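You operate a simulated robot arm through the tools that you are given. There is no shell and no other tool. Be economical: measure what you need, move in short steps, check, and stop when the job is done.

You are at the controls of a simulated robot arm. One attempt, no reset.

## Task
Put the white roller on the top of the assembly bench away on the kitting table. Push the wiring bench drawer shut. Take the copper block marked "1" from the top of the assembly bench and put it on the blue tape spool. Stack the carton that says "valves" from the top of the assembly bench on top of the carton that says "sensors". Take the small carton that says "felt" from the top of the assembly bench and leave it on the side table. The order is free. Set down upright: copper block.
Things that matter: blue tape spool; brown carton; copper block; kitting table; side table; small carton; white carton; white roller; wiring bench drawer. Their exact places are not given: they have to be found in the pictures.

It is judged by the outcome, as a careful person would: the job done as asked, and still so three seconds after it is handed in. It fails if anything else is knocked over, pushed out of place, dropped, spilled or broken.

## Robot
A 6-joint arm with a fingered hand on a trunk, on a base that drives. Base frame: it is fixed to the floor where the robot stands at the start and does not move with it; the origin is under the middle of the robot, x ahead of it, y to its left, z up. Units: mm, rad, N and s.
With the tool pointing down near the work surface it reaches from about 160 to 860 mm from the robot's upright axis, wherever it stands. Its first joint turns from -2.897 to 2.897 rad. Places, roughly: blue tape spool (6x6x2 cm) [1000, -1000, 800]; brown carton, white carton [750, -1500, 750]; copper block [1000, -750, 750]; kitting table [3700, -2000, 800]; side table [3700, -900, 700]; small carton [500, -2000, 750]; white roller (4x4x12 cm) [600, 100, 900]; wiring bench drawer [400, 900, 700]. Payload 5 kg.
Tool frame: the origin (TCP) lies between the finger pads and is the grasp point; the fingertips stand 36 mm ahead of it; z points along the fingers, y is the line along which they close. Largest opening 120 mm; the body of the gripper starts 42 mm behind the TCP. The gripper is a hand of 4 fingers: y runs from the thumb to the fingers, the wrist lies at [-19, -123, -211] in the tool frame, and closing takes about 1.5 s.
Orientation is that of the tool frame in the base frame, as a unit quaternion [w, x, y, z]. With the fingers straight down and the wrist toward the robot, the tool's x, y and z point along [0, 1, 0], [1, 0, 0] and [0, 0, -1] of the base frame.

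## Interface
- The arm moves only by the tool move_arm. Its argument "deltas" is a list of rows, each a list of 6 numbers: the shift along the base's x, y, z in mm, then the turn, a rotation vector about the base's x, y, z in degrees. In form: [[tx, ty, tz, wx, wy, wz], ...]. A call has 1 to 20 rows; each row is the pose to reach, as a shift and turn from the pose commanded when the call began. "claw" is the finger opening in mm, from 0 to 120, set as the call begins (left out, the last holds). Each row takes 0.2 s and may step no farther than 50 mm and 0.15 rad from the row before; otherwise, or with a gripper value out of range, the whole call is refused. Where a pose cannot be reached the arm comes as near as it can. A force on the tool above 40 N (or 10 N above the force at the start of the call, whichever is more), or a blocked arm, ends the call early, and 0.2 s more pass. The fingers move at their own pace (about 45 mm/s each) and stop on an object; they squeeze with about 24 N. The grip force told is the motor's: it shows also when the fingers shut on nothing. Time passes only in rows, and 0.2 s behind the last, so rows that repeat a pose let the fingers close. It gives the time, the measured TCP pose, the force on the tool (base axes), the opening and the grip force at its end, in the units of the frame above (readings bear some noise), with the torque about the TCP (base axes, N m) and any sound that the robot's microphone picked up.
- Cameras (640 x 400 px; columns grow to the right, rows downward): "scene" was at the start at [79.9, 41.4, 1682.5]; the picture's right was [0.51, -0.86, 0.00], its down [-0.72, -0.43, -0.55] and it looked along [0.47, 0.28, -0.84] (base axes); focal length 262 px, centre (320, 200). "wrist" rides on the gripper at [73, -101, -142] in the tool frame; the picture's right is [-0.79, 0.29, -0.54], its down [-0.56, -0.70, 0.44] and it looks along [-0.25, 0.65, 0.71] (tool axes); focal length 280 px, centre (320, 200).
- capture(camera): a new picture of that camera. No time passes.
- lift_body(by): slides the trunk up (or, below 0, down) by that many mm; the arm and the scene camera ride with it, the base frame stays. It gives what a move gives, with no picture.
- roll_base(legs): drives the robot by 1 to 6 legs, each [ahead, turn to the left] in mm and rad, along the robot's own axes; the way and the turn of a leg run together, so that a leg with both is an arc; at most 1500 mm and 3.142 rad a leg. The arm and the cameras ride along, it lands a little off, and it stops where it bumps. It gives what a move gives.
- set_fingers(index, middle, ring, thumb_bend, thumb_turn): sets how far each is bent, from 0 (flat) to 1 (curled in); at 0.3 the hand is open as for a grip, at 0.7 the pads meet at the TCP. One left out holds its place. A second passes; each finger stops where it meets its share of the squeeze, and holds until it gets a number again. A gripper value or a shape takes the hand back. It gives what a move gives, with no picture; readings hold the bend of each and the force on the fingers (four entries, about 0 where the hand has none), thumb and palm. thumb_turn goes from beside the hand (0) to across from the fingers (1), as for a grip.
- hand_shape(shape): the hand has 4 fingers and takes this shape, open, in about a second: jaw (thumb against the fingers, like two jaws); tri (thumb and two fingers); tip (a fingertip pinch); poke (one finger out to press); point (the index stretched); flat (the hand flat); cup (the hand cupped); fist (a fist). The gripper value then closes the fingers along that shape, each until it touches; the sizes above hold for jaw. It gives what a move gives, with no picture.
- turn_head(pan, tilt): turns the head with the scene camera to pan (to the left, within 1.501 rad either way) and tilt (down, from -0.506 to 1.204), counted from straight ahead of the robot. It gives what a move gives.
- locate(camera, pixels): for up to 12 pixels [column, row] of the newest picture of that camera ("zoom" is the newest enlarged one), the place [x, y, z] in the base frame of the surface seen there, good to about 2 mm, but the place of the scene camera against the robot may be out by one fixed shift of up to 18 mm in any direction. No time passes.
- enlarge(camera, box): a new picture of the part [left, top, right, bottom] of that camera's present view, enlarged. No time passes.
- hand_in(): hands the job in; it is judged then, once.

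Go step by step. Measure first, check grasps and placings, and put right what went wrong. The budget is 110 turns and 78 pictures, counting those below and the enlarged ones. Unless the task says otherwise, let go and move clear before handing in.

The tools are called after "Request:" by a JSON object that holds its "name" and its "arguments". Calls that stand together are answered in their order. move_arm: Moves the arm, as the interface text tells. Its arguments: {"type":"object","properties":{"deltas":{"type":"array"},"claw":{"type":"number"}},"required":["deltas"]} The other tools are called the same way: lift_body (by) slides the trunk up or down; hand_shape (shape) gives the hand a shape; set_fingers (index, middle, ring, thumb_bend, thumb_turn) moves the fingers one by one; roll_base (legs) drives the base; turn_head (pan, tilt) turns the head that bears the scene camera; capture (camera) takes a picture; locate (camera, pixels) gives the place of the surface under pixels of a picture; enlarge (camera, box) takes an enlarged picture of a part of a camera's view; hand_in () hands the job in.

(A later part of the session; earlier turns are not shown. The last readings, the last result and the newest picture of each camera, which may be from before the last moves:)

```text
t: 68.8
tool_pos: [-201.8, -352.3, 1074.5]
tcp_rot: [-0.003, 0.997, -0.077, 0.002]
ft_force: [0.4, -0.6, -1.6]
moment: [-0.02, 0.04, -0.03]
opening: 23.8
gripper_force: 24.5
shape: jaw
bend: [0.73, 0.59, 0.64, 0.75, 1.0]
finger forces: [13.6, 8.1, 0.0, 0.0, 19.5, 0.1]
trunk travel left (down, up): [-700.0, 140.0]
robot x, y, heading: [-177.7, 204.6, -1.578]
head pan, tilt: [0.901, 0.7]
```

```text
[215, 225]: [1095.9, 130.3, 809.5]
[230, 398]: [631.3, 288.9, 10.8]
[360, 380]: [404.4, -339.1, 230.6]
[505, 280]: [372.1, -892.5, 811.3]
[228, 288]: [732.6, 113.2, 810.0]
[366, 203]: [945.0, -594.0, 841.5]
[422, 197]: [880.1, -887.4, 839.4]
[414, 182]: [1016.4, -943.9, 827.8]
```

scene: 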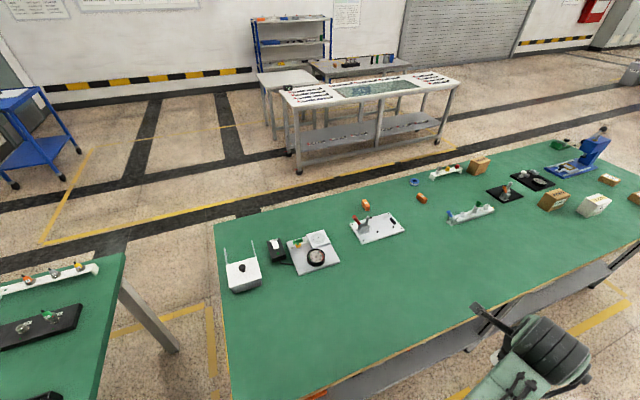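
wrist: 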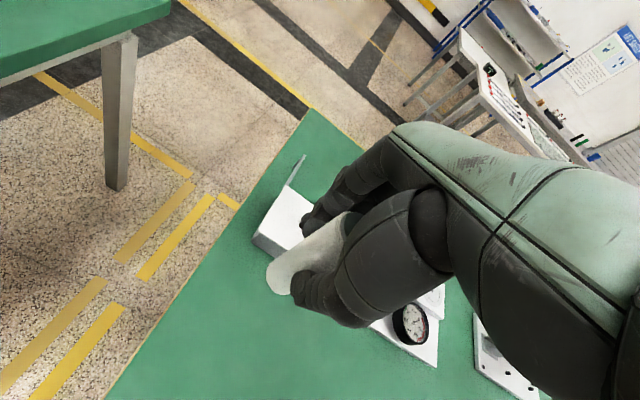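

The bench and its objects are in the same places as before. Now driving along the aisle to y≈-1500 to read the cartons.

Request:
{"name": "roll_base", "arguments": {"legs": [[1500, 0], [250, 0]]}}

Request:
{"name": "turn_head", "arguments": {"pan": 1.3, "tilt": 0.75}}

Request:
{"name": "capture", "arguments": {"camera": "scene"}}

```text
t: 77.6
tool_pos: [-229.8, -2099.9, 1075.7]
tcp_rot: [-0.003, 0.996, -0.084, 0.002]
ft_force: [-0.1, -1.0, -2.1]
moment: [0.0, 0.02, -0.02]
opening: 23.6
gripper_force: 24.0
shape: jaw
bend: [0.73, 0.59, 0.64, 0.75, 1.0]
finger forces: [13.6, 8.2, 0.0, 0.0, 19.5, 0.0]
trunk travel left (down, up): [-700.0, 140.0]
robot x, y, heading: [-200.9, -1540.8, -1.589]
head pan, tilt: [0.901, 0.7]
```

```text
t: 78.5
tool_pos: [-229.7, -2099.4, 1076.1]
tcp_rot: [-0.003, 0.997, -0.083, 0.002]
ft_force: [-0.7, 0.1, -2.1]
moment: [-0.02, 0.03, -0.01]
opening: 23.9
gripper_force: 24.2
shape: jaw
bend: [0.73, 0.59, 0.64, 0.75, 1.0]
finger forces: [13.6, 8.2, 0.0, 0.1, 19.5, 0.0]
trunk travel left (down, up): [-700.0, 140.0]
robot x, y, heading: [-201.5, -1542.9, -1.593]
head pan, tilt: [1.3, 0.75]
```

```text
47 pictures are left
```

scene: 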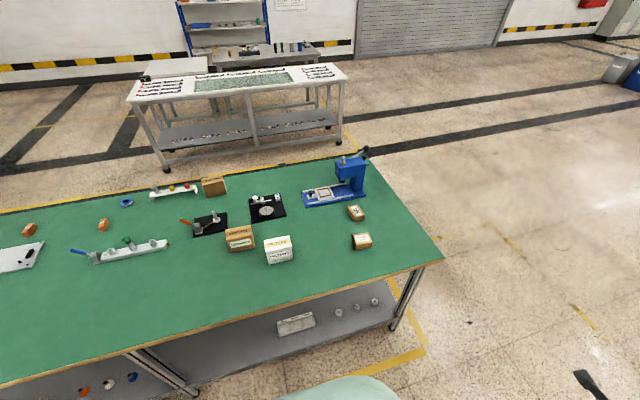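

Request:
{"name": "enlarge", "arguments": {"camera": "scene", "box": [190, 165, 390, 290]}}

Request:
{"name": "locate", "arguments": {"camera": "scene", "pixels": [[442, 260], [365, 157], [344, 72], [337, 120], [150, 76], [356, 207], [361, 238], [239, 231], [278, 243], [215, 180], [318, 47], [350, 160]]}}

Request:
{"name": "enlarge", "arguments": {"camera": "scene", "box": [100, 20, 360, 182]}}

```text
3.20 times, centred on (290, 228) of scene
```

zoom: 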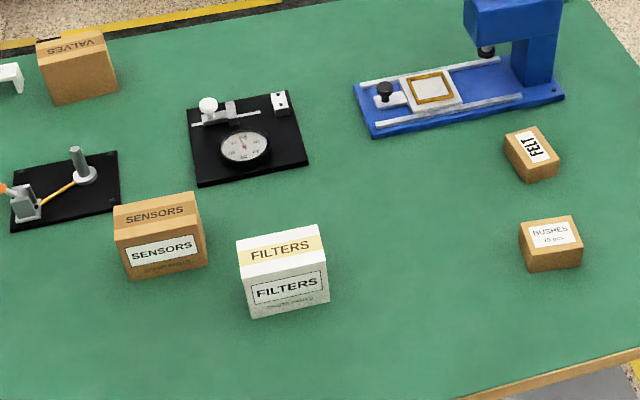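

```text
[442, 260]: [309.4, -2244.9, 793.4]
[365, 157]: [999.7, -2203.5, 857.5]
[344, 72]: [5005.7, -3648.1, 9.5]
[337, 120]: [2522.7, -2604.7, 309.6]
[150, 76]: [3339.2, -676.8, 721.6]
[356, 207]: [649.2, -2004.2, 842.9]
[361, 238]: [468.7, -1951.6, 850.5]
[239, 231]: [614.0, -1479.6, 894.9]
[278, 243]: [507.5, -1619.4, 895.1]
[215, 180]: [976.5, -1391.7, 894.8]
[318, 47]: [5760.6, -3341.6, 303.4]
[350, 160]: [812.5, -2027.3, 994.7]
```

```text
2.46 times, centred on (230, 101) of scene
```

zoom: 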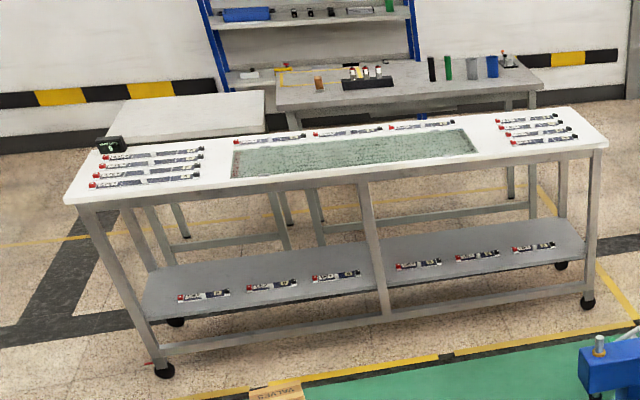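

"FELT" is at ≈[649,-2004], "VALVES" at ≈[976,-1392], "SENSORS" at ≈[614,-1480]. I'll measure the far tables.

Request:
{"name": "locate", "arguments": {"camera": "zoom", "pixels": [[535, 87], [480, 97], [285, 105], [420, 85], [600, 140], [470, 115], [262, 95], [120, 125], [320, 82], [560, 110], [380, 98], [507, 185]]}}

```text
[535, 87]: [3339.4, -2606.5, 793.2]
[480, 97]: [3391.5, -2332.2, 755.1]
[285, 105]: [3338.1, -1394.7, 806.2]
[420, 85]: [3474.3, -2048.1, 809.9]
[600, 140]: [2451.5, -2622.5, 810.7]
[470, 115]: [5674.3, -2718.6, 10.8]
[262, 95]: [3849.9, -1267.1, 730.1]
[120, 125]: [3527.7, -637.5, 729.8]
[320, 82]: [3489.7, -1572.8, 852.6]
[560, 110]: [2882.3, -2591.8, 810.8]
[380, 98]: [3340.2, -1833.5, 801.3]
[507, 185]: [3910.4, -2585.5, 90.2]
```

The kitting table spans x≈3340–3930, y≈-1390…-2610; I'll approach its -y end. Driving on to y≈-3050 and looking along +x.

Request:
{"name": "roll_base", "arguments": {"legs": [[1480, 0.02], [0, 1.57]]}}

Request:
{"name": "turn_head", "arguments": {"pan": 0.0, "tilt": 0.4}}

Request:
{"name": "capture", "arguments": {"camera": "scene"}}

```text
t: 89.6
tool_pos: [330.3, -3043.0, 1076.2]
tcp_rot: [-0.005, 0.76, 0.649, -0.001]
ft_force: [-0.6, 0.5, -2.6]
moment: [0.02, 0.0, -0.06]
opening: 23.9
gripper_force: 23.7
shape: jaw
bend: [0.73, 0.6, 0.64, 0.75, 1.0]
finger forces: [13.5, 8.2, 0.0, 0.0, 19.2, 0.0]
trunk travel left (down, up): [-700.0, 140.0]
robot x, y, heading: [-222.7, -3019.4, -0.011]
head pan, tilt: [1.3, 0.75]
```

```text
t: 91.1
tool_pos: [331.3, -3042.4, 1075.0]
tcp_rot: [-0.004, 0.76, 0.65, 0.0]
ft_force: [0.0, 0.2, -1.9]
moment: [0.05, -0.03, 0.0]
opening: 23.7
gripper_force: 24.4
shape: jaw
bend: [0.73, 0.6, 0.64, 0.75, 1.0]
finger forces: [13.6, 8.2, 0.1, 0.0, 19.1, 0.0]
trunk travel left (down, up): [-700.0, 140.0]
robot x, y, heading: [-225.7, -3018.4, -0.006]
head pan, tilt: [0.0, 0.4]
```

```text
44 pictures are left
```

scene: 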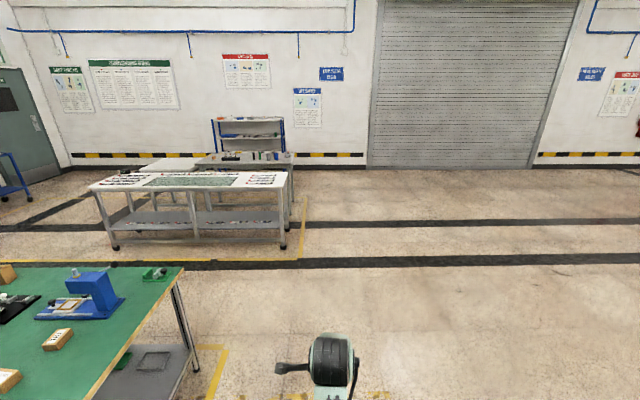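

The way is clear. Driving along +x toward the kitting table's end.

Request:
{"name": "roll_base", "arguments": {"legs": [[1400, -0.015], [1400, 0], [900, 0]]}}

Request:
{"name": "turn_head", "arguments": {"pan": 1.2, "tilt": 0.8}}

Request:
{"name": "capture", "arguments": {"camera": "scene"}}

```text
t: 108.9
tool_pos: [4011.8, -3121.5, 1074.9]
tcp_rot: [-0.004, 0.762, 0.647, 0.001]
ft_force: [-0.3, -0.3, -1.5]
moment: [0.01, -0.01, -0.02]
opening: 23.5
gripper_force: 24.2
shape: jaw
bend: [0.73, 0.6, 0.64, 0.75, 1.0]
finger forces: [13.7, 8.2, 0.0, 0.0, 19.2, 0.1]
trunk travel left (down, up): [-700.0, 140.0]
robot x, y, heading: [3450.6, -3094.0, -0.012]
head pan, tilt: [0.0, 0.4]
```

```text
t: 110.3
tool_pos: [4011.1, -3122.8, 1075.6]
tcp_rot: [-0.004, 0.762, 0.647, 0.0]
ft_force: [-0.9, 0.4, -2.1]
moment: [-0.01, 0.0, 0.0]
opening: 23.8
gripper_force: 24.0
shape: jaw
bend: [0.73, 0.6, 0.64, 0.75, 1.0]
finger forces: [13.6, 8.2, 0.0, 0.1, 19.2, 0.1]
trunk travel left (down, up): [-700.0, 140.0]
robot x, y, heading: [3453.7, -3093.2, -0.016]
head pan, tilt: [1.201, 0.799]
```

```text
43 pictures are left
```

scene: 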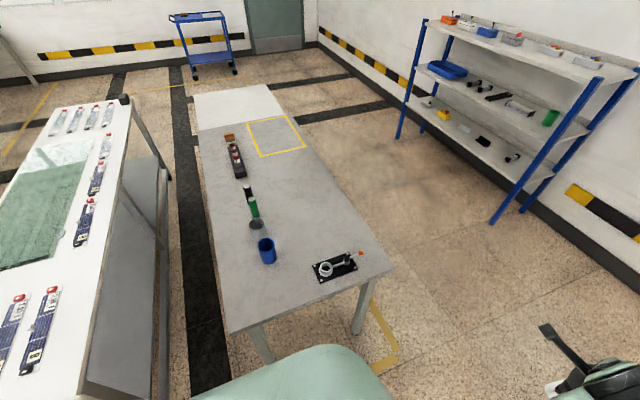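

The kitting table is clearly visible, with free space along its middle. Locating candidate spots and edges.

Request:
{"name": "locate", "arguments": {"camera": "scene", "pixels": [[230, 332], [390, 270], [310, 215], [315, 240], [265, 245], [335, 255], [255, 120], [300, 115], [265, 157], [305, 145], [240, 305], [358, 253]]}}

```text
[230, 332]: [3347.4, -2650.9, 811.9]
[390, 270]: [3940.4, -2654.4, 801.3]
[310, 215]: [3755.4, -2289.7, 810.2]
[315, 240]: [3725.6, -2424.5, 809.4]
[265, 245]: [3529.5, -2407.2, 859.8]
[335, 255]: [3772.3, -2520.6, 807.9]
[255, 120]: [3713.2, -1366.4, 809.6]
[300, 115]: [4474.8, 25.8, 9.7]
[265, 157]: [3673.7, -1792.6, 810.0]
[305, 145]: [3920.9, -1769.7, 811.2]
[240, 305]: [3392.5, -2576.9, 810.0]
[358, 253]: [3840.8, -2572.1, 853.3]
```

The table's free spot (3740,-2310) is 130+ mm from other things. I'll drive 290 mm, turn left to face the table, and look.

Request:
{"name": "roll_base", "arguments": {"legs": [[290, 0], [0, 1.58]]}}

Request:
{"name": "turn_head", "arguments": {"pan": 0.15, "tilt": 0.9}}

Request:
{"name": "capture", "arguments": {"camera": "scene"}}

```text
t: 116.2
tool_pos: [3762.3, -2544.4, 1076.1]
tcp_rot: [-0.003, 0.075, 0.997, -0.003]
ft_force: [0.4, 0.3, -2.0]
moment: [-0.03, -0.02, 0.01]
opening: 23.6
gripper_force: 24.1
shape: jaw
bend: [0.73, 0.6, 0.64, 0.75, 1.0]
finger forces: [13.6, 8.2, 0.0, 0.1, 18.9, 0.0]
trunk travel left (down, up): [-700.0, 140.0]
robot x, y, heading: [3739.2, -3100.8, 1.563]
head pan, tilt: [1.201, 0.799]
```

```text
t: 117.5
tool_pos: [3761.9, -2543.3, 1075.8]
tcp_rot: [-0.002, 0.074, 0.997, -0.003]
ft_force: [-0.4, -0.2, -1.6]
moment: [0.01, -0.01, 0.02]
opening: 23.5
gripper_force: 23.6
shape: jaw
bend: [0.73, 0.6, 0.64, 0.75, 1.0]
finger forces: [13.6, 8.2, 0.0, 0.1, 18.8, 0.1]
trunk travel left (down, up): [-700.0, 140.0]
robot x, y, heading: [3743.4, -3103.3, 1.568]
head pan, tilt: [0.15, 0.901]
```

```text
42 pictures are left
```

scene: 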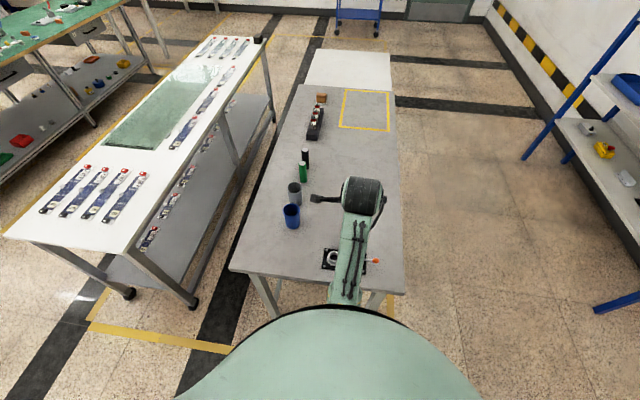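

Moving out over the free spot, then lowering toward contact (expected at TCP z≈884).

Request:
{"name": "move_arm", "arguments": {"deltas": [[-5, 40, 0, 0, 0, 0], [-10, 80, 0, 0, 0, 0], [-15, 120, 0, 0, 0, 0], [-20, 160, 0, 0, 0, 0], [-20, 200, 0, 0, 0, 0], [-20, 230, 0, 0, 0, 0], [-20, 230, -45, 0, 0, 0], [-20, 230, -90, 0, 0, 0], [-20, 230, -130, 0, 0, 0], [-20, 230, -160, 0, 0, 0]]}}

Request:
{"name": "capture", "arguments": {"camera": "wrist"}}

```text
t: 119.7
tool_pos: [3743.3, -2314.3, 913.9]
tcp_rot: [-0.003, 0.075, 0.997, -0.003]
ft_force: [0.2, 1.7, -1.9]
moment: [-0.03, 0.01, -0.01]
opening: 23.6
gripper_force: 24.2
shape: jaw
bend: [0.73, 0.6, 0.64, 0.75, 1.0]
finger forces: [13.9, 8.1, 0.1, 0.0, 19.1, 0.1]
trunk travel left (down, up): [-700.0, 140.0]
robot x, y, heading: [3739.8, -3097.9, 1.568]
head pan, tilt: [0.15, 0.901]
```

```text
41 pictures are left
```

wrist: 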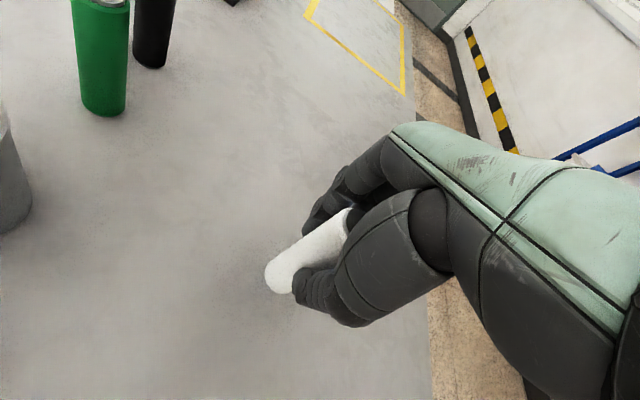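

The space under the roller is clear. I'll check table height through the wrist camera, then lower in fine steps.

Request:
{"name": "locate", "arguments": {"camera": "wrist", "pixels": [[230, 290], [260, 330], [280, 285]]}}

Request:
{"name": "move_arm", "arguments": {"deltas": [[0, 0, -12, 0, 0, 0], [0, 0, -22, 0, 0, 0], [0, 0, -26, 0, 0, 0], [0, 0, -29, 0, 0, 0]]}}

```text
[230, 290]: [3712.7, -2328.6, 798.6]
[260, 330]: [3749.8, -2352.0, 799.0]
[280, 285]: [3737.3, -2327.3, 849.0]
```

```text
t: 120.7
tool_pos: [3741.9, -2314.3, 886.1]
tcp_rot: [-0.003, 0.075, 0.997, -0.004]
ft_force: [0.3, -0.7, -1.4]
moment: [-0.01, 0.01, 0.03]
opening: 23.5
gripper_force: 24.0
shape: jaw
bend: [0.73, 0.6, 0.64, 0.75, 1.0]
finger forces: [13.9, 8.2, 0.0, 0.0, 19.0, 0.0]
trunk travel left (down, up): [-700.0, 140.0]
robot x, y, heading: [3744.2, -3095.7, 1.564]
head pan, tilt: [0.15, 0.901]
```

About 2 mm remains; I'll lower by single millimetres and watch the force.

Request:
{"name": "move_arm", "arguments": {"deltas": [[0, 0, -1.5, 0, 0, 0], [0, 0, -3, 0, 0, 0], [0, 0, -4, 0, 0, 0]]}}

```text
t: 121.5
tool_pos: [3741.9, -2314.0, 884.6]
tcp_rot: [-0.003, 0.075, 0.997, -0.002]
ft_force: [-1.0, -1.2, 9.2]
moment: [0.01, 0.0, 0.02]
opening: 23.9
gripper_force: 24.0
shape: jaw
bend: [0.73, 0.6, 0.64, 0.75, 1.0]
finger forces: [14.3, 8.8, 0.0, 0.0, 21.9, 0.0]
trunk travel left (down, up): [-700.0, 140.0]
robot x, y, heading: [3743.3, -3103.6, 1.568]
head pan, tilt: [0.15, 0.901]
```

Contact felt (about 11 N upward). Releasing and rising.

Request:
{"name": "move_arm", "arguments": {"claw": 105, "deltas": [[0, 0, 1, 0, 0, 0], [0, 0, 1, 0, 0, 0], [0, 0, 1, 0, 0, 0], [0, 0, 1, 0, 0, 0], [0, 0, 1, 0, 0, 0], [0, 0, 1, 0, 0, 0], [0, 0, 1, 0, 0, 0], [0, 0, 1, 0, 0, 0]]}}

Request:
{"name": "move_arm", "arguments": {"deltas": [[0, 0, 30, 0, 0, 0], [0, 0, 70, 0, 0, 0], [0, 0, 110, 0, 0, 0], [0, 0, 150, 0, 0, 0], [0, 0, 190, 0, 0, 0]]}}

Request:
{"name": "capture", "arguments": {"camera": "wrist"}}

```text
t: 123.3
tool_pos: [3743.6, -2314.3, 883.2]
tcp_rot: [-0.003, 0.076, 0.997, -0.003]
ft_force: [0.3, -0.2, -0.2]
moment: [0.02, 0.0, -0.02]
opening: 104.7
gripper_force: 0.2
shape: jaw
bend: [0.27, 0.33, 0.31, 0.43, 0.98]
finger forces: [0.1, 0.1, 0.0, 0.1, 0.0, 0.0]
trunk travel left (down, up): [-700.0, 140.0]
robot x, y, heading: [3741.2, -3101.6, 1.563]
head pan, tilt: [0.15, 0.901]
```

```text
t: 124.5
tool_pos: [3741.1, -2315.2, 1073.2]
tcp_rot: [-0.003, 0.075, 0.997, -0.004]
ft_force: [-0.4, -0.3, -0.4]
moment: [-0.04, 0.02, 0.0]
opening: 104.7
gripper_force: 0.1
shape: jaw
bend: [0.27, 0.33, 0.31, 0.43, 0.98]
finger forces: [0.0, 0.1, 0.1, 0.0, 0.0, 0.0]
trunk travel left (down, up): [-700.0, 140.0]
robot x, y, heading: [3739.4, -3099.8, 1.566]
head pan, tilt: [0.15, 0.901]
```

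```text
40 pictures are left
```

wrist: 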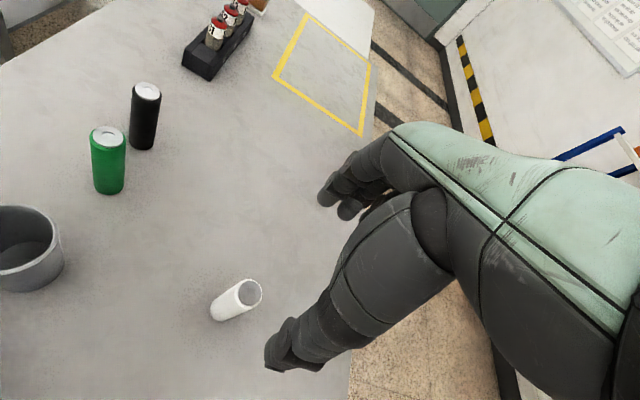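

The roller stands upright on the kitting table. I'll retract the arm and drive back to the -y end of the assembly bench for the "FELT" carton.

Request:
{"name": "move_arm", "arguments": {"deltas": [[0, -45, 10, 0, 0, 0], [0, -90, 20, 0, 0, 0], [0, -135, 20, 0, 0, 0], [0, -180, 20, 0, 0, 0], [0, -225, 20, 0, 0, 0]]}}

Request:
{"name": "roll_base", "arguments": {"legs": [[0, 1.575], [1500, 0], [1500, 0], [90, 0], [0, -1.57]]}}

Request:
{"name": "turn_head", "arguments": {"pan": 0.0, "tilt": 0.7}}

Request:
{"name": "capture", "arguments": {"camera": "scene"}}

```text
t: 125.7
tool_pos: [3741.5, -2541.7, 1090.6]
tcp_rot: [-0.003, 0.075, 0.997, -0.003]
ft_force: [-0.7, -0.6, -0.9]
moment: [0.04, 0.01, -0.02]
opening: 104.9
gripper_force: 0.0
shape: jaw
bend: [0.27, 0.32, 0.31, 0.43, 0.98]
finger forces: [0.0, 0.0, 0.0, 0.0, 0.0, 0.1]
trunk travel left (down, up): [-700.0, 140.0]
robot x, y, heading: [3745.4, -3102.9, 1.566]
head pan, tilt: [0.15, 0.901]
```

```text
t: 148.5
tool_pos: [614.0, -2637.5, 1089.7]
tcp_rot: [-0.003, 0.04, 0.999, -0.003]
ft_force: [0.7, 0.3, 0.0]
moment: [-0.01, 0.0, 0.03]
opening: 104.8
gripper_force: 0.1
shape: jaw
bend: [0.27, 0.32, 0.31, 0.43, 0.98]
finger forces: [0.0, 0.0, 0.0, 0.1, 0.0, 0.1]
trunk travel left (down, up): [-700.0, 140.0]
robot x, y, heading: [657.3, -3194.9, 1.636]
head pan, tilt: [0.15, 0.901]
```

```text
t: 149.2
tool_pos: [614.3, -2635.6, 1089.3]
tcp_rot: [-0.003, 0.04, 0.999, -0.003]
ft_force: [0.1, 0.1, -0.6]
moment: [-0.02, 0.01, -0.01]
opening: 105.0
gripper_force: 0.0
shape: jaw
bend: [0.27, 0.32, 0.31, 0.43, 0.98]
finger forces: [0.1, 0.0, 0.0, 0.1, 0.1, 0.0]
trunk travel left (down, up): [-700.0, 140.0]
robot x, y, heading: [655.4, -3199.3, 1.634]
head pan, tilt: [0.0, 0.7]
```

```text
39 pictures are left
```

scene: 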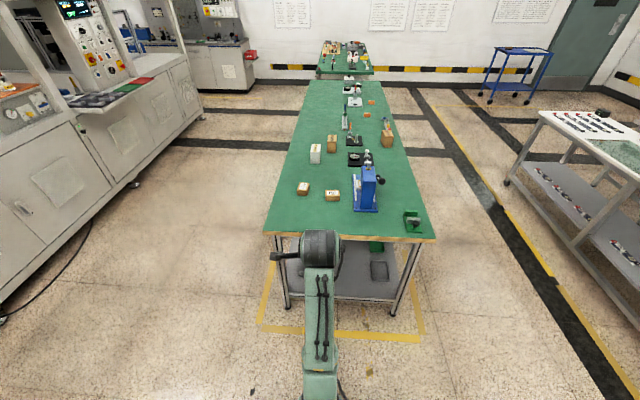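

The bench end is ahead, with "FELT" at (331,195) beside the blue press. Driving forward ~450 mm.

Request:
{"name": "roll_base", "arguments": {"legs": [[440, -0.06]]}}

Request:
{"name": "turn_head", "arguments": {"pan": 0.0, "tilt": 0.95}}

Request:
{"name": "capture", "arguments": {"camera": "scene"}}

Request:
{"name": "capture", "arguments": {"camera": "wrist"}}

```text
t: 151.9
tool_pos: [625.3, -2185.7, 1088.7]
tcp_rot: [-0.003, 0.064, 0.998, -0.003]
ft_force: [-0.9, -0.2, 0.1]
moment: [-0.01, -0.01, -0.02]
opening: 105.0
gripper_force: 0.0
shape: jaw
bend: [0.27, 0.32, 0.31, 0.43, 0.98]
finger forces: [0.0, 0.0, 0.0, 0.1, 0.1, 0.1]
trunk travel left (down, up): [-700.0, 140.0]
robot x, y, heading: [635.5, -2749.1, 1.586]
head pan, tilt: [0.0, 0.7]
```

```text
t: 152.7
tool_pos: [625.5, -2186.1, 1089.7]
tcp_rot: [-0.004, 0.065, 0.998, -0.003]
ft_force: [0.2, -0.3, -0.4]
moment: [0.01, 0.01, 0.04]
opening: 105.3
gripper_force: 0.1
shape: jaw
bend: [0.27, 0.32, 0.31, 0.43, 0.98]
finger forces: [0.0, 0.1, 0.1, 0.1, 0.1, 0.0]
trunk travel left (down, up): [-700.0, 140.0]
robot x, y, heading: [639.6, -2746.4, 1.591]
head pan, tilt: [0.0, 0.949]
```

```text
38 pictures are left
```

scene: 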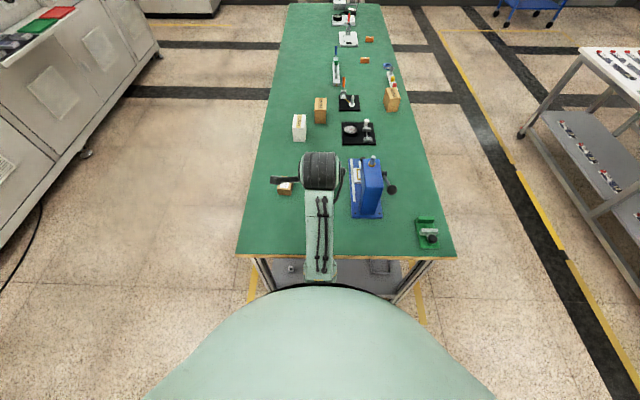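

```text
37 pictures are left
```

wrist: 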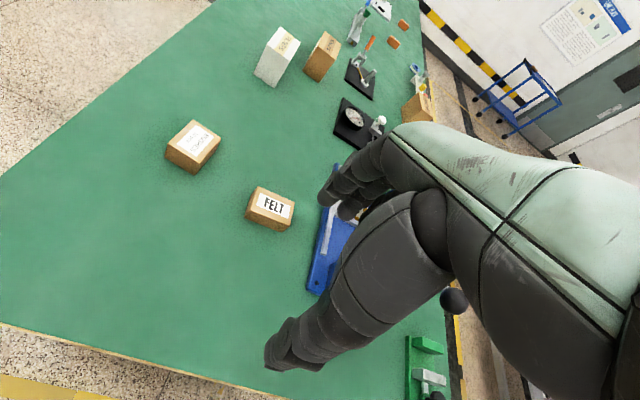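

"FELT" lies at (270,208) in the wrist view. I'll enlarge and locate its corners.

Request:
{"name": "enlarge", "arguments": {"camera": "wrist", "box": [230, 175, 310, 240]}}

Request:
{"name": "locate", "arguments": {"camera": "wrist", "pixels": [[256, 189], [293, 203], [284, 219], [248, 208], [270, 206], [285, 228], [240, 230], [330, 205], [313, 285], [345, 255]]}}

```text
6.15 times, centred on (270, 208) of wrist
```

zoom: 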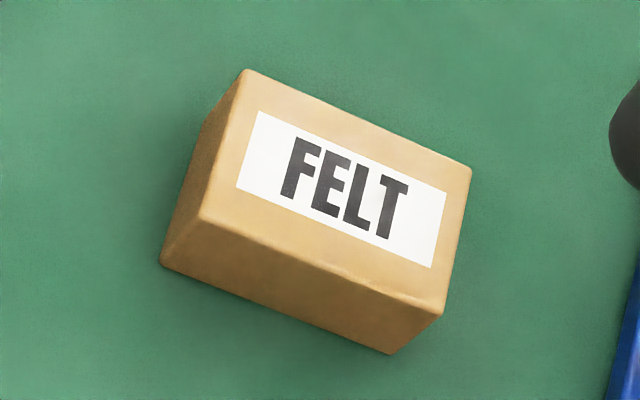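

```text
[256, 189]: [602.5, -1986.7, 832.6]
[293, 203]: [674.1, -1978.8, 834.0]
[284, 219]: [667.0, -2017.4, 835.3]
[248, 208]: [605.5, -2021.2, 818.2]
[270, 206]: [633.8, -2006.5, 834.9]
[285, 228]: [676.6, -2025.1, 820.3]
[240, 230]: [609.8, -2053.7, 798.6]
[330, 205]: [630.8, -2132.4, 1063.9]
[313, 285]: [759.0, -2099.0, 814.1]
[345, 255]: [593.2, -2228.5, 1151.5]
```

Request:
{"name": "locate", "arguments": {"camera": "zoom", "pixels": [[252, 76], [464, 172], [437, 310], [206, 216], [335, 190], [400, 345], [165, 260]]}}

```text
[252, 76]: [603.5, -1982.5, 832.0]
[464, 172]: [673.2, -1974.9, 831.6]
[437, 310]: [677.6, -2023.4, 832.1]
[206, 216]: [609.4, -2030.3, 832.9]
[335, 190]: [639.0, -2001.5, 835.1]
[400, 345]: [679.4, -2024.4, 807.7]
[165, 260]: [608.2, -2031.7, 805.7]
```

The carton is 70×48×35 mm, centred at (641,-2003), turned ~6°. I'll align the hand (+13° yaw) above it, then descend.

Request:
{"name": "move_arm", "arguments": {"claw": 100, "deltas": [[4, 40, -15, 0, 0, 3.3], [8, 80, -30, 0, 0, 6.6], [12, 120, -45, 0, 0, 10], [16, 160, -60, 0, 0, 13.3], [16, 183, -90, 0, 0, 13.3], [16, 183, -130, 0, 0, 13.3], [16, 183, -170, 0, 0, 13.3]]}}

Request:
{"name": "capture", "arguments": {"camera": "wrist"}}

```text
t: 154.3
tool_pos: [641.2, -2002.8, 920.3]
tcp_rot: [-0.003, -0.051, 0.999, -0.004]
ft_force: [-1.1, 0.0, -0.2]
moment: [0.05, 0.02, 0.0]
opening: 100.1
gripper_force: 0.1
shape: jaw
bend: [0.26, 0.33, 0.32, 0.48, 0.99]
finger forces: [0.0, 0.0, 0.1, 0.0, 0.0, 0.0]
trunk travel left (down, up): [-700.0, 140.0]
robot x, y, heading: [634.5, -2750.2, 1.588]
head pan, tilt: [0.0, 0.949]
```

```text
35 pictures are left
```

wrist: 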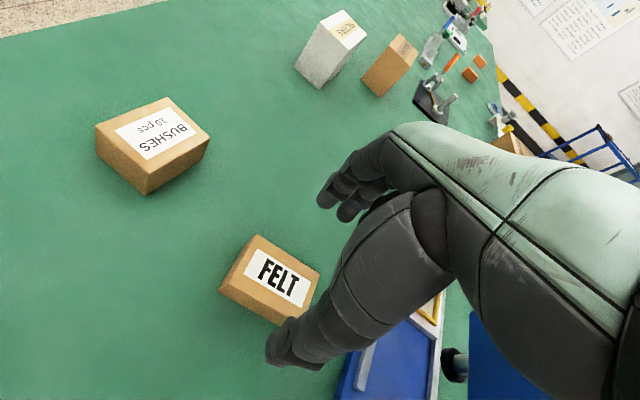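

The label centre sits at (277,279), matching the predicted (279,280). Descending and closing.

Request:
{"name": "move_arm", "arguments": {"deltas": [[0, 0, -40, 0, 0, 0], [0, 0, -65, 0, 0, 0], [0, 0, -81, 0, 0, 0]]}}

Request:
{"name": "move_arm", "arguments": {"claw": 20, "deltas": [[0, 0, 0, 0, 0, 0], [0, 0, 0, 0, 0, 0], [0, 0, 0, 0, 0, 0], [0, 0, 0, 0, 0, 0], [0, 0, 0, 0, 0, 0], [0, 0, 0, 0, 0, 0], [0, 0, 0, 0, 0, 0], [0, 0, 0, 0, 0, 0]]}}

Request:
{"name": "capture", "arguments": {"camera": "wrist"}}

```text
t: 155.1
tool_pos: [641.2, -2004.4, 838.3]
tcp_rot: [-0.002, -0.052, 0.999, -0.003]
ft_force: [-0.2, -1.2, 1.4]
moment: [0.06, -0.03, -0.03]
opening: 99.8
gripper_force: 0.1
shape: jaw
bend: [0.26, 0.33, 0.32, 0.48, 0.99]
finger forces: [0.0, 1.2, 0.0, 0.0, 0.0, 0.1]
trunk travel left (down, up): [-700.0, 140.0]
robot x, y, heading: [635.6, -2746.0, 1.588]
head pan, tilt: [0.0, 0.949]
```

```text
t: 156.9
tool_pos: [640.2, -2002.8, 839.2]
tcp_rot: [-0.003, -0.052, 0.999, -0.004]
ft_force: [0.9, -0.6, 1.3]
moment: [-0.03, 0.01, 0.02]
opening: 46.7
gripper_force: 23.8
shape: jaw
bend: [0.74, 0.5, 0.48, 0.73, 1.0]
finger forces: [12.5, 6.3, 3.0, 0.1, 21.7, 0.1]
trunk travel left (down, up): [-700.0, 140.0]
robot x, y, heading: [637.7, -2746.6, 1.587]
head pan, tilt: [0.0, 0.949]
```

```text
34 pictures are left
```

wrist: 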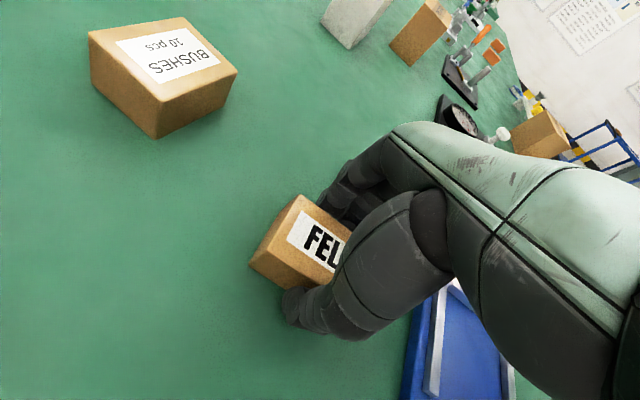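

The carton is gripped (opening 46.7 mm, forces on fingers and thumb). Lifting it straight up.

Request:
{"name": "move_arm", "arguments": {"deltas": [[0, 0, 30, 0, 0, 0], [0, 0, 70, 0, 0, 0], [0, 0, 110, 0, 0, 0], [0, 0, 150, 0, 0, 0], [0, 0, 190, 0, 0, 0], [0, 0, 235, 0, 0, 0], [0, -45, 250, 0, 0, 0], [0, -90, 250, 0, 0, 0], [0, -135, 250, 0, 0, 0], [0, -180, 250, 0, 0, 0]]}}

Request:
{"name": "capture", "arguments": {"camera": "wrist"}}

```text
t: 159.1
tool_pos: [640.8, -2184.9, 1091.0]
tcp_rot: [-0.003, -0.052, 0.999, -0.003]
ft_force: [-0.4, 0.7, -0.9]
moment: [0.05, 0.0, 0.03]
opening: 47.0
gripper_force: 23.8
shape: jaw
bend: [0.74, 0.5, 0.49, 0.73, 1.0]
finger forces: [12.4, 6.4, 3.0, 0.0, 22.0, 0.1]
trunk travel left (down, up): [-700.0, 140.0]
robot x, y, heading: [634.7, -2747.0, 1.585]
head pan, tilt: [0.0, 0.949]
```

```text
33 pictures are left
```

wrist: 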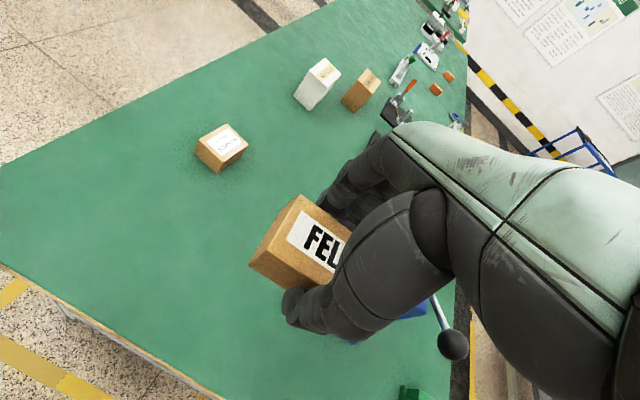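

Held securely. Backing off, then driving round into the aisle between the bench and the middle table.

Request:
{"name": "roll_base", "arguments": {"legs": [[-330, 0], [0, -1.585], [1140, 0], [0, 1.57], [1400, 0]]}}

Request:
{"name": "turn_head", "arguments": {"pan": -0.5, "tilt": 0.5}}

Request:
{"name": "capture", "arguments": {"camera": "scene"}}

```text
t: 180.9
tool_pos: [1721.4, -1086.6, 1088.4]
tcp_rot: [-0.003, -0.06, 0.998, -0.003]
ft_force: [0.0, 0.5, -0.6]
moment: [0.0, -0.04, 0.02]
opening: 46.2
gripper_force: 24.1
shape: jaw
bend: [0.74, 0.5, 0.49, 0.73, 1.0]
finger forces: [12.1, 6.1, 2.9, 0.0, 21.0, 0.1]
trunk travel left (down, up): [-700.0, 140.0]
robot x, y, heading: [1729.7, -1652.0, 1.605]
head pan, tilt: [0.0, 0.949]
```

```text
t: 181.8
tool_pos: [1720.5, -1087.0, 1088.4]
tcp_rot: [-0.003, -0.06, 0.998, -0.004]
ft_force: [0.0, 0.3, -0.8]
moment: [-0.02, 0.01, 0.02]
opening: 46.3
gripper_force: 23.9
shape: jaw
bend: [0.74, 0.5, 0.49, 0.73, 1.0]
finger forces: [12.1, 6.0, 2.9, 0.0, 21.0, 0.0]
trunk travel left (down, up): [-700.0, 140.0]
robot x, y, heading: [1724.3, -1652.3, 1.603]
head pan, tilt: [-0.499, 0.499]
```

```text
32 pictures are left
```

scene: 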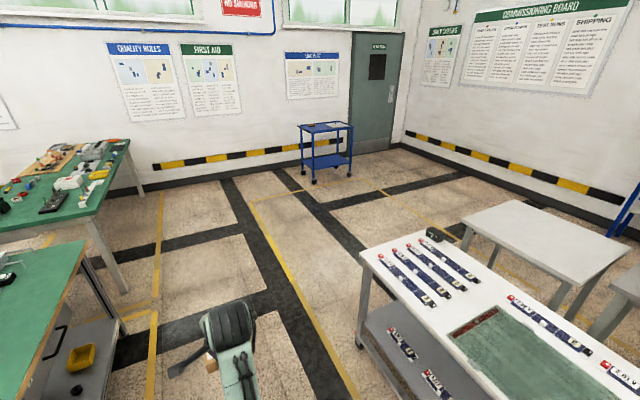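

The way round the middle table's end is clear and the side table at (545,235) is empty. Measuring them.

Request:
{"name": "locate", "arguments": {"camera": "scene", "pixels": [[465, 218], [528, 203], [626, 243], [560, 285], [364, 250], [440, 236], [312, 180], [345, 172], [540, 235]]}}

```text
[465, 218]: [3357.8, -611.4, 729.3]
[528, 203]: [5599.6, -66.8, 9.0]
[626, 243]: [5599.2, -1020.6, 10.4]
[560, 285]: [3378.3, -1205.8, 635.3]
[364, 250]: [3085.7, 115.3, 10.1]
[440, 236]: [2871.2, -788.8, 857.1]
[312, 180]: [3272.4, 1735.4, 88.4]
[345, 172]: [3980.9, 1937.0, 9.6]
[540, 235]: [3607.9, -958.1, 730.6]
```

Driving around the end of the middle table to (3200,-150) and facing the side table.

Request:
{"name": "roll_base", "arguments": {"legs": [[1500, -0.03], [0, -1.58], [1500, 0], [0, -1.08]]}}

Request:
{"name": "turn_head", "arguments": {"pan": 0.0, "tilt": 0.85}}

Request:
{"name": "capture", "arguments": {"camera": "scene"}}

```text
t: 203.1
tool_pos: [3446.8, -728.1, 1088.5]
tcp_rot: [-0.004, 0.964, 0.265, 0.002]
ft_force: [0.1, 0.1, -1.0]
moment: [-0.03, 0.02, 0.01]
opening: 45.6
gripper_force: 23.7
shape: jaw
bend: [0.74, 0.5, 0.49, 0.73, 1.0]
finger forces: [11.9, 5.8, 2.9, 0.0, 20.5, 0.1]
trunk travel left (down, up): [-700.0, 140.0]
robot x, y, heading: [3214.8, -207.3, -1.123]
head pan, tilt: [-0.499, 0.499]
```

```text
t: 204.0
tool_pos: [3446.1, -727.6, 1089.9]
tcp_rot: [-0.004, 0.965, 0.264, 0.002]
ft_force: [0.2, -0.1, -1.3]
moment: [-0.02, -0.03, -0.02]
opening: 45.8
gripper_force: 23.7
shape: jaw
bend: [0.74, 0.5, 0.49, 0.73, 1.0]
finger forces: [11.9, 5.9, 3.0, 0.0, 20.6, 0.1]
trunk travel left (down, up): [-700.0, 140.0]
robot x, y, heading: [3213.2, -209.4, -1.124]
head pan, tilt: [0.0, 0.85]
```

```text
31 pictures are left
```

scene: 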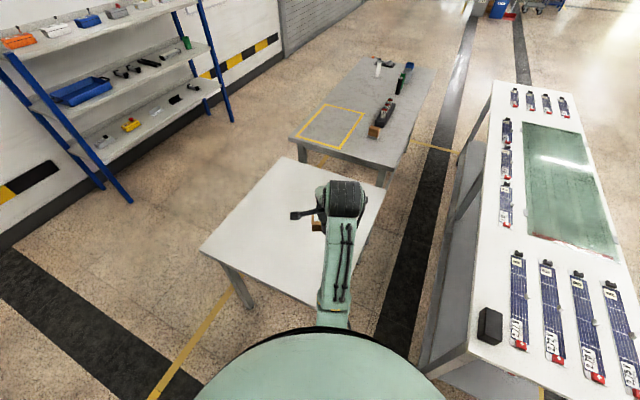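

I'll lower the trunk 150 mm, then move over (3530,-830) on the side table and measure its height with the wrist camera.

Request:
{"name": "lift_body", "arguments": {"by": -130}}

Request:
{"name": "move_arm", "arguments": {"deltas": [[28, -34, -20, 0, 0, 0], [56, -68, -40, 0, 0, 0], [84, -102, -60, 0, 0, 0], [84, -102, -100, 0, 0, 0], [84, -102, -140, 0, 0, 0]]}}

Request:
{"name": "capture", "arguments": {"camera": "wrist"}}

Request:
{"name": "locate", "arguments": {"camera": "wrist", "pixels": [[200, 280], [220, 320], [180, 330]]}}

```text
t: 205.6
tool_pos: [3446.2, -727.2, 958.4]
tcp_rot: [-0.004, 0.964, 0.265, 0.003]
ft_force: [0.5, -0.4, -0.7]
moment: [0.0, 0.02, 0.01]
opening: 45.6
gripper_force: 24.2
shape: jaw
bend: [0.74, 0.5, 0.49, 0.73, 1.0]
finger forces: [11.8, 5.8, 2.9, 0.0, 20.5, 0.1]
trunk travel left (down, up): [-570.0, 270.0]
robot x, y, heading: [3214.3, -207.8, -1.123]
head pan, tilt: [0.0, 0.85]
```

```text
t: 206.8
tool_pos: [3531.5, -828.7, 819.6]
tcp_rot: [-0.004, 0.964, 0.265, 0.002]
ft_force: [-0.6, -0.1, -0.7]
moment: [-0.01, 0.03, -0.05]
opening: 45.2
gripper_force: 24.1
shape: jaw
bend: [0.74, 0.5, 0.49, 0.73, 1.0]
finger forces: [12.0, 5.7, 3.0, 0.1, 20.7, 0.0]
trunk travel left (down, up): [-570.0, 270.0]
robot x, y, heading: [3213.3, -208.1, -1.125]
head pan, tilt: [0.0, 0.85]
```

```text
30 pictures are left
```

wrist: 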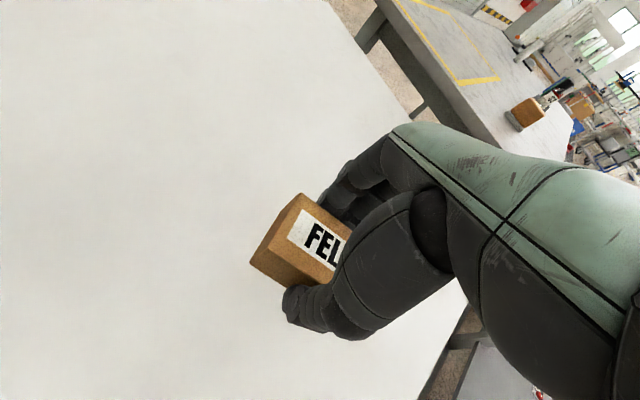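

```text
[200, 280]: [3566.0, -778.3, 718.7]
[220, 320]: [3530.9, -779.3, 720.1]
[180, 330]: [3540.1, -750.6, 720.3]
```

Table top is z≈719.7, so contact should come at TCP z≈759. Lowering to just above, then by fine steps.

Request:
{"name": "move_arm", "arguments": {"deltas": [[0, 0, -30, 0, 0, 0], [0, 0, -50, 0, 0, 0], [0, 0, -56, 0, 0, 0], [0, 0, -58, 0, 0, 0], [0, 0, -60, 0, 0, 0], [0, 0, -62, 0, 0, 0]]}}

```text
t: 208.2
tool_pos: [3531.1, -830.0, 757.9]
tcp_rot: [-0.004, 0.964, 0.265, 0.003]
ft_force: [0.0, -0.1, 3.2]
moment: [-0.09, -0.12, -0.03]
opening: 45.6
gripper_force: 24.3
shape: jaw
bend: [0.74, 0.5, 0.49, 0.73, 1.0]
finger forces: [16.6, 5.6, 2.9, 0.0, 21.3, 0.0]
trunk travel left (down, up): [-570.0, 270.0]
robot x, y, heading: [3213.1, -210.3, -1.122]
head pan, tilt: [0.0, 0.85]
```

Contact (about 4 N). Releasing and rising.

Request:
{"name": "move_arm", "arguments": {"claw": 100, "deltas": [[0, 0, 1, 0, 0, 0], [0, 0, 1, 0, 0, 0], [0, 0, 1, 0, 0, 0], [0, 0, 1, 0, 0, 0], [0, 0, 1, 0, 0, 0], [0, 0, 1, 0, 0, 0], [0, 0, 1, 0, 0, 0], [0, 0, 1, 0, 0, 0]]}}

Request:
{"name": "move_arm", "arguments": {"deltas": [[0, 0, 40, 0, 0, 0], [0, 0, 85, 0, 0, 0], [0, 0, 130, 0, 0, 0], [0, 0, 170, 0, 0, 0], [0, 0, 200, 0, 0, 0]]}}

Request:
{"name": "capture", "arguments": {"camera": "wrist"}}

```text
t: 210.0
tool_pos: [3529.9, -829.4, 757.9]
tcp_rot: [-0.004, 0.964, 0.264, 0.002]
ft_force: [-0.9, 1.1, 1.1]
moment: [-0.08, 0.02, 0.0]
opening: 98.9
gripper_force: 0.1
shape: jaw
bend: [0.26, 0.34, 0.32, 0.48, 0.99]
finger forces: [0.0, 2.1, 0.1, 0.0, 0.0, 0.0]
trunk travel left (down, up): [-570.0, 270.0]
robot x, y, heading: [3213.1, -209.1, -1.126]
head pan, tilt: [0.0, 0.85]
```

```text
t: 211.2
tool_pos: [3531.0, -829.3, 957.3]
tcp_rot: [-0.005, 0.964, 0.265, 0.002]
ft_force: [0.1, 0.3, 0.0]
moment: [0.0, 0.02, 0.0]
opening: 99.6
gripper_force: 0.1
shape: jaw
bend: [0.26, 0.34, 0.32, 0.48, 0.99]
finger forces: [0.0, 0.1, 0.1, 0.1, 0.0, 0.0]
trunk travel left (down, up): [-570.0, 270.0]
robot x, y, heading: [3213.4, -209.3, -1.12]
head pan, tilt: [0.0, 0.85]
```

```text
29 pictures are left
```

wrist: 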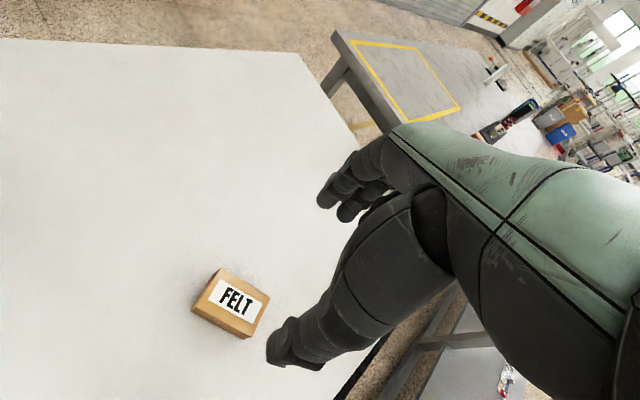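

"FELT" sits flat on the side table. Now retracting, raising the trunk, and driving to the bench's far side for the copper block.

Request:
{"name": "lift_body", "arguments": {"by": 130}}

Request:
{"name": "move_arm", "arguments": {"deltas": [[-20, 40, 0, 0, 0, 0], [-40, 80, 0, 0, 0, 0], [-55, 120, 0, 0, 0, 0]]}}

Request:
{"name": "roll_base", "arguments": {"legs": [[0, -2.02], [1450, 0], [0, 1.57], [400, 0], [0, -1.57]]}}

Request:
{"name": "turn_head", "arguments": {"pan": 0.1, "tilt": 0.85}}

Request:
{"name": "capture", "arguments": {"camera": "scene"}}

```text
t: 212.8
tool_pos: [3531.3, -831.2, 1086.4]
tcp_rot: [-0.005, 0.964, 0.265, 0.002]
ft_force: [-0.4, 0.2, 0.6]
moment: [-0.02, -0.02, 0.02]
opening: 99.9
gripper_force: 0.1
shape: jaw
bend: [0.26, 0.34, 0.32, 0.48, 0.99]
finger forces: [0.1, 0.1, 0.0, 0.1, 0.1, 0.1]
trunk travel left (down, up): [-700.0, 140.0]
robot x, y, heading: [3213.8, -210.4, -1.122]
head pan, tilt: [0.0, 0.85]
```

```text
t: 213.6
tool_pos: [3475.2, -709.4, 1087.4]
tcp_rot: [-0.004, 0.964, 0.266, 0.001]
ft_force: [0.5, 0.0, 0.1]
moment: [0.0, 0.05, 0.05]
opening: 99.9
gripper_force: 0.0
shape: jaw
bend: [0.26, 0.34, 0.32, 0.48, 0.99]
finger forces: [0.0, 0.0, 0.0, 0.0, 0.0, 0.0]
trunk travel left (down, up): [-700.0, 140.0]
robot x, y, heading: [3211.8, -215.0, -1.121]
head pan, tilt: [0.0, 0.85]
```

```text
t: 235.5
tool_pos: [1192.7, -548.3, 1087.2]
tcp_rot: [0.0, 0.712, -0.702, 0.005]
ft_force: [0.3, 0.3, 0.5]
moment: [-0.05, 0.02, 0.0]
opening: 99.7
gripper_force: 0.0
shape: jaw
bend: [0.26, 0.34, 0.32, 0.48, 0.99]
finger forces: [0.0, 0.0, 0.1, 0.1, 0.0, 0.1]
trunk travel left (down, up): [-700.0, 140.0]
robot x, y, heading: [1757.4, -570.1, 3.066]
head pan, tilt: [0.0, 0.85]
```

```text
t: 236.2
tool_pos: [1191.4, -548.4, 1086.8]
tcp_rot: [0.0, 0.712, -0.702, 0.004]
ft_force: [0.1, -0.1, 0.4]
moment: [0.01, 0.01, -0.02]
opening: 99.7
gripper_force: 0.0
shape: jaw
bend: [0.26, 0.34, 0.32, 0.48, 0.99]
finger forces: [0.0, 0.1, 0.0, 0.1, 0.0, 0.0]
trunk travel left (down, up): [-700.0, 140.0]
robot x, y, heading: [1759.3, -571.3, 3.067]
head pan, tilt: [0.099, 0.85]
```

```text
28 pictures are left
```

scene: 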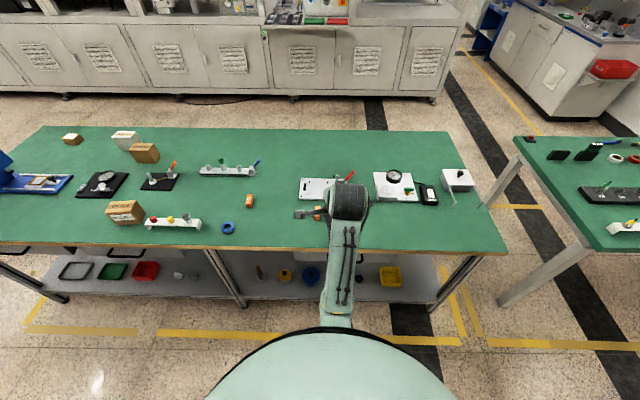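

Everything's visible; I'll drive forward 180 mm and look with the wrist camera.

Request:
{"name": "roll_base", "arguments": {"legs": [[180, 0.07]]}}

Request:
{"name": "capture", "arguments": {"camera": "wrist"}}

```text
t: 237.7
tool_pos: [1012.4, -579.7, 1086.3]
tcp_rot: [0.0, 0.735, -0.678, 0.005]
ft_force: [-0.1, 0.5, -0.5]
moment: [0.03, -0.01, -0.03]
opening: 99.8
gripper_force: 0.0
shape: jaw
bend: [0.26, 0.34, 0.32, 0.48, 0.99]
finger forces: [0.0, 0.0, 0.0, 0.1, 0.0, 0.0]
trunk travel left (down, up): [-700.0, 140.0]
robot x, y, heading: [1574.5, -566.1, 3.137]
head pan, tilt: [0.099, 0.85]
```

```text
27 pictures are left
```

wrist: 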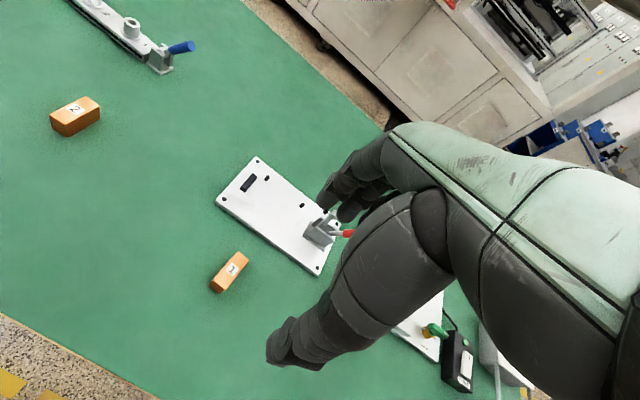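

Request:
{"name": "enlarge", "arguments": {"camera": "wrist", "box": [190, 235, 270, 300]}}

Request:
{"name": "locate", "arguments": {"camera": "zoom", "pixels": [[340, 130], [440, 175], [300, 410], [215, 340], [330, 260], [400, 320], [250, 380]]}}

```text
6.15 times, centred on (230, 268) of wrist
```

zoom: 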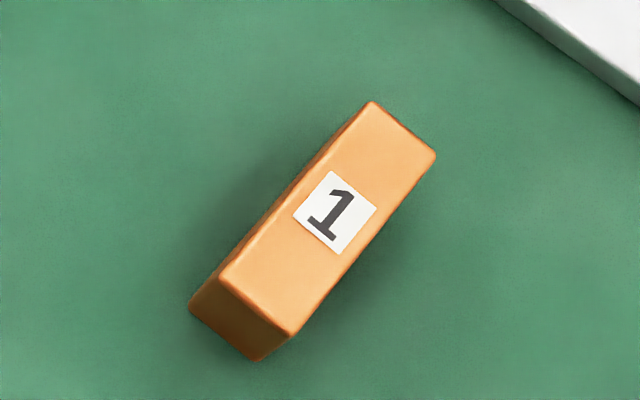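

```text
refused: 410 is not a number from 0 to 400
```

Request:
{"name": "locate", "arguments": {"camera": "zoom", "pixels": [[373, 106], [430, 155], [288, 330], [224, 280], [335, 212], [258, 355], [193, 305], [500, 60], [600, 85]]}}

```text
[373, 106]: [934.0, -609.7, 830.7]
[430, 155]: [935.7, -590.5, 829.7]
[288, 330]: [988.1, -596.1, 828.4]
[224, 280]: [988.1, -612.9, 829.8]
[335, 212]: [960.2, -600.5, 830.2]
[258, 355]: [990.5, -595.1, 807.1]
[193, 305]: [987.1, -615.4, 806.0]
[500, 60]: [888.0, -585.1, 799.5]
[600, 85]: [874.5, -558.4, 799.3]
```

Block "1" is ~55×20×30 mm, centred at (961,-602), its long side nearly along x. I'll turn the hand +81° to grip across the 20 mm width.

Request:
{"name": "move_arm", "arguments": {"claw": 80, "deltas": [[-5, -2, -10, 0, 0, 8.1], [-10, -4, -20, 0, 0, 16.2], [-15, -6, -30, 0, 0, 24.3], [-20, -8, -40, 0, 0, 32.4], [-25, -10, -50, 0, 0, 40.5], [-30, -12, -60, 0, 0, 48.6], [-35, -14, -70, 0, 0, 56.7], [-40, -16, -80, 0, 0, 64.8], [-45, -19, -90, 0, 0, 72.9], [-51, -22, -100, 0, 0, 81], [-51, -22, -140, 0, 0, 81]]}}

Request:
{"name": "capture", "arguments": {"camera": "wrist"}}

```text
t: 240.1
tool_pos: [962.3, -601.3, 946.7]
tcp_rot: [-0.004, 0.999, -0.036, 0.003]
ft_force: [-0.1, 0.2, 1.3]
moment: [0.02, -0.01, 0.02]
opening: 80.3
gripper_force: 0.0
shape: jaw
bend: [0.27, 0.38, 0.36, 0.61, 0.99]
finger forces: [0.1, 0.1, 0.1, 0.0, 0.0, 0.1]
trunk travel left (down, up): [-700.0, 140.0]
robot x, y, heading: [1574.6, -562.3, 3.141]
head pan, tilt: [0.099, 0.85]
```

```text
25 pictures are left
```

wrist: 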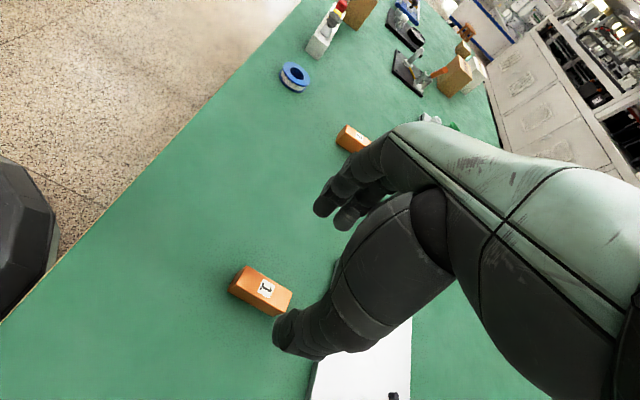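

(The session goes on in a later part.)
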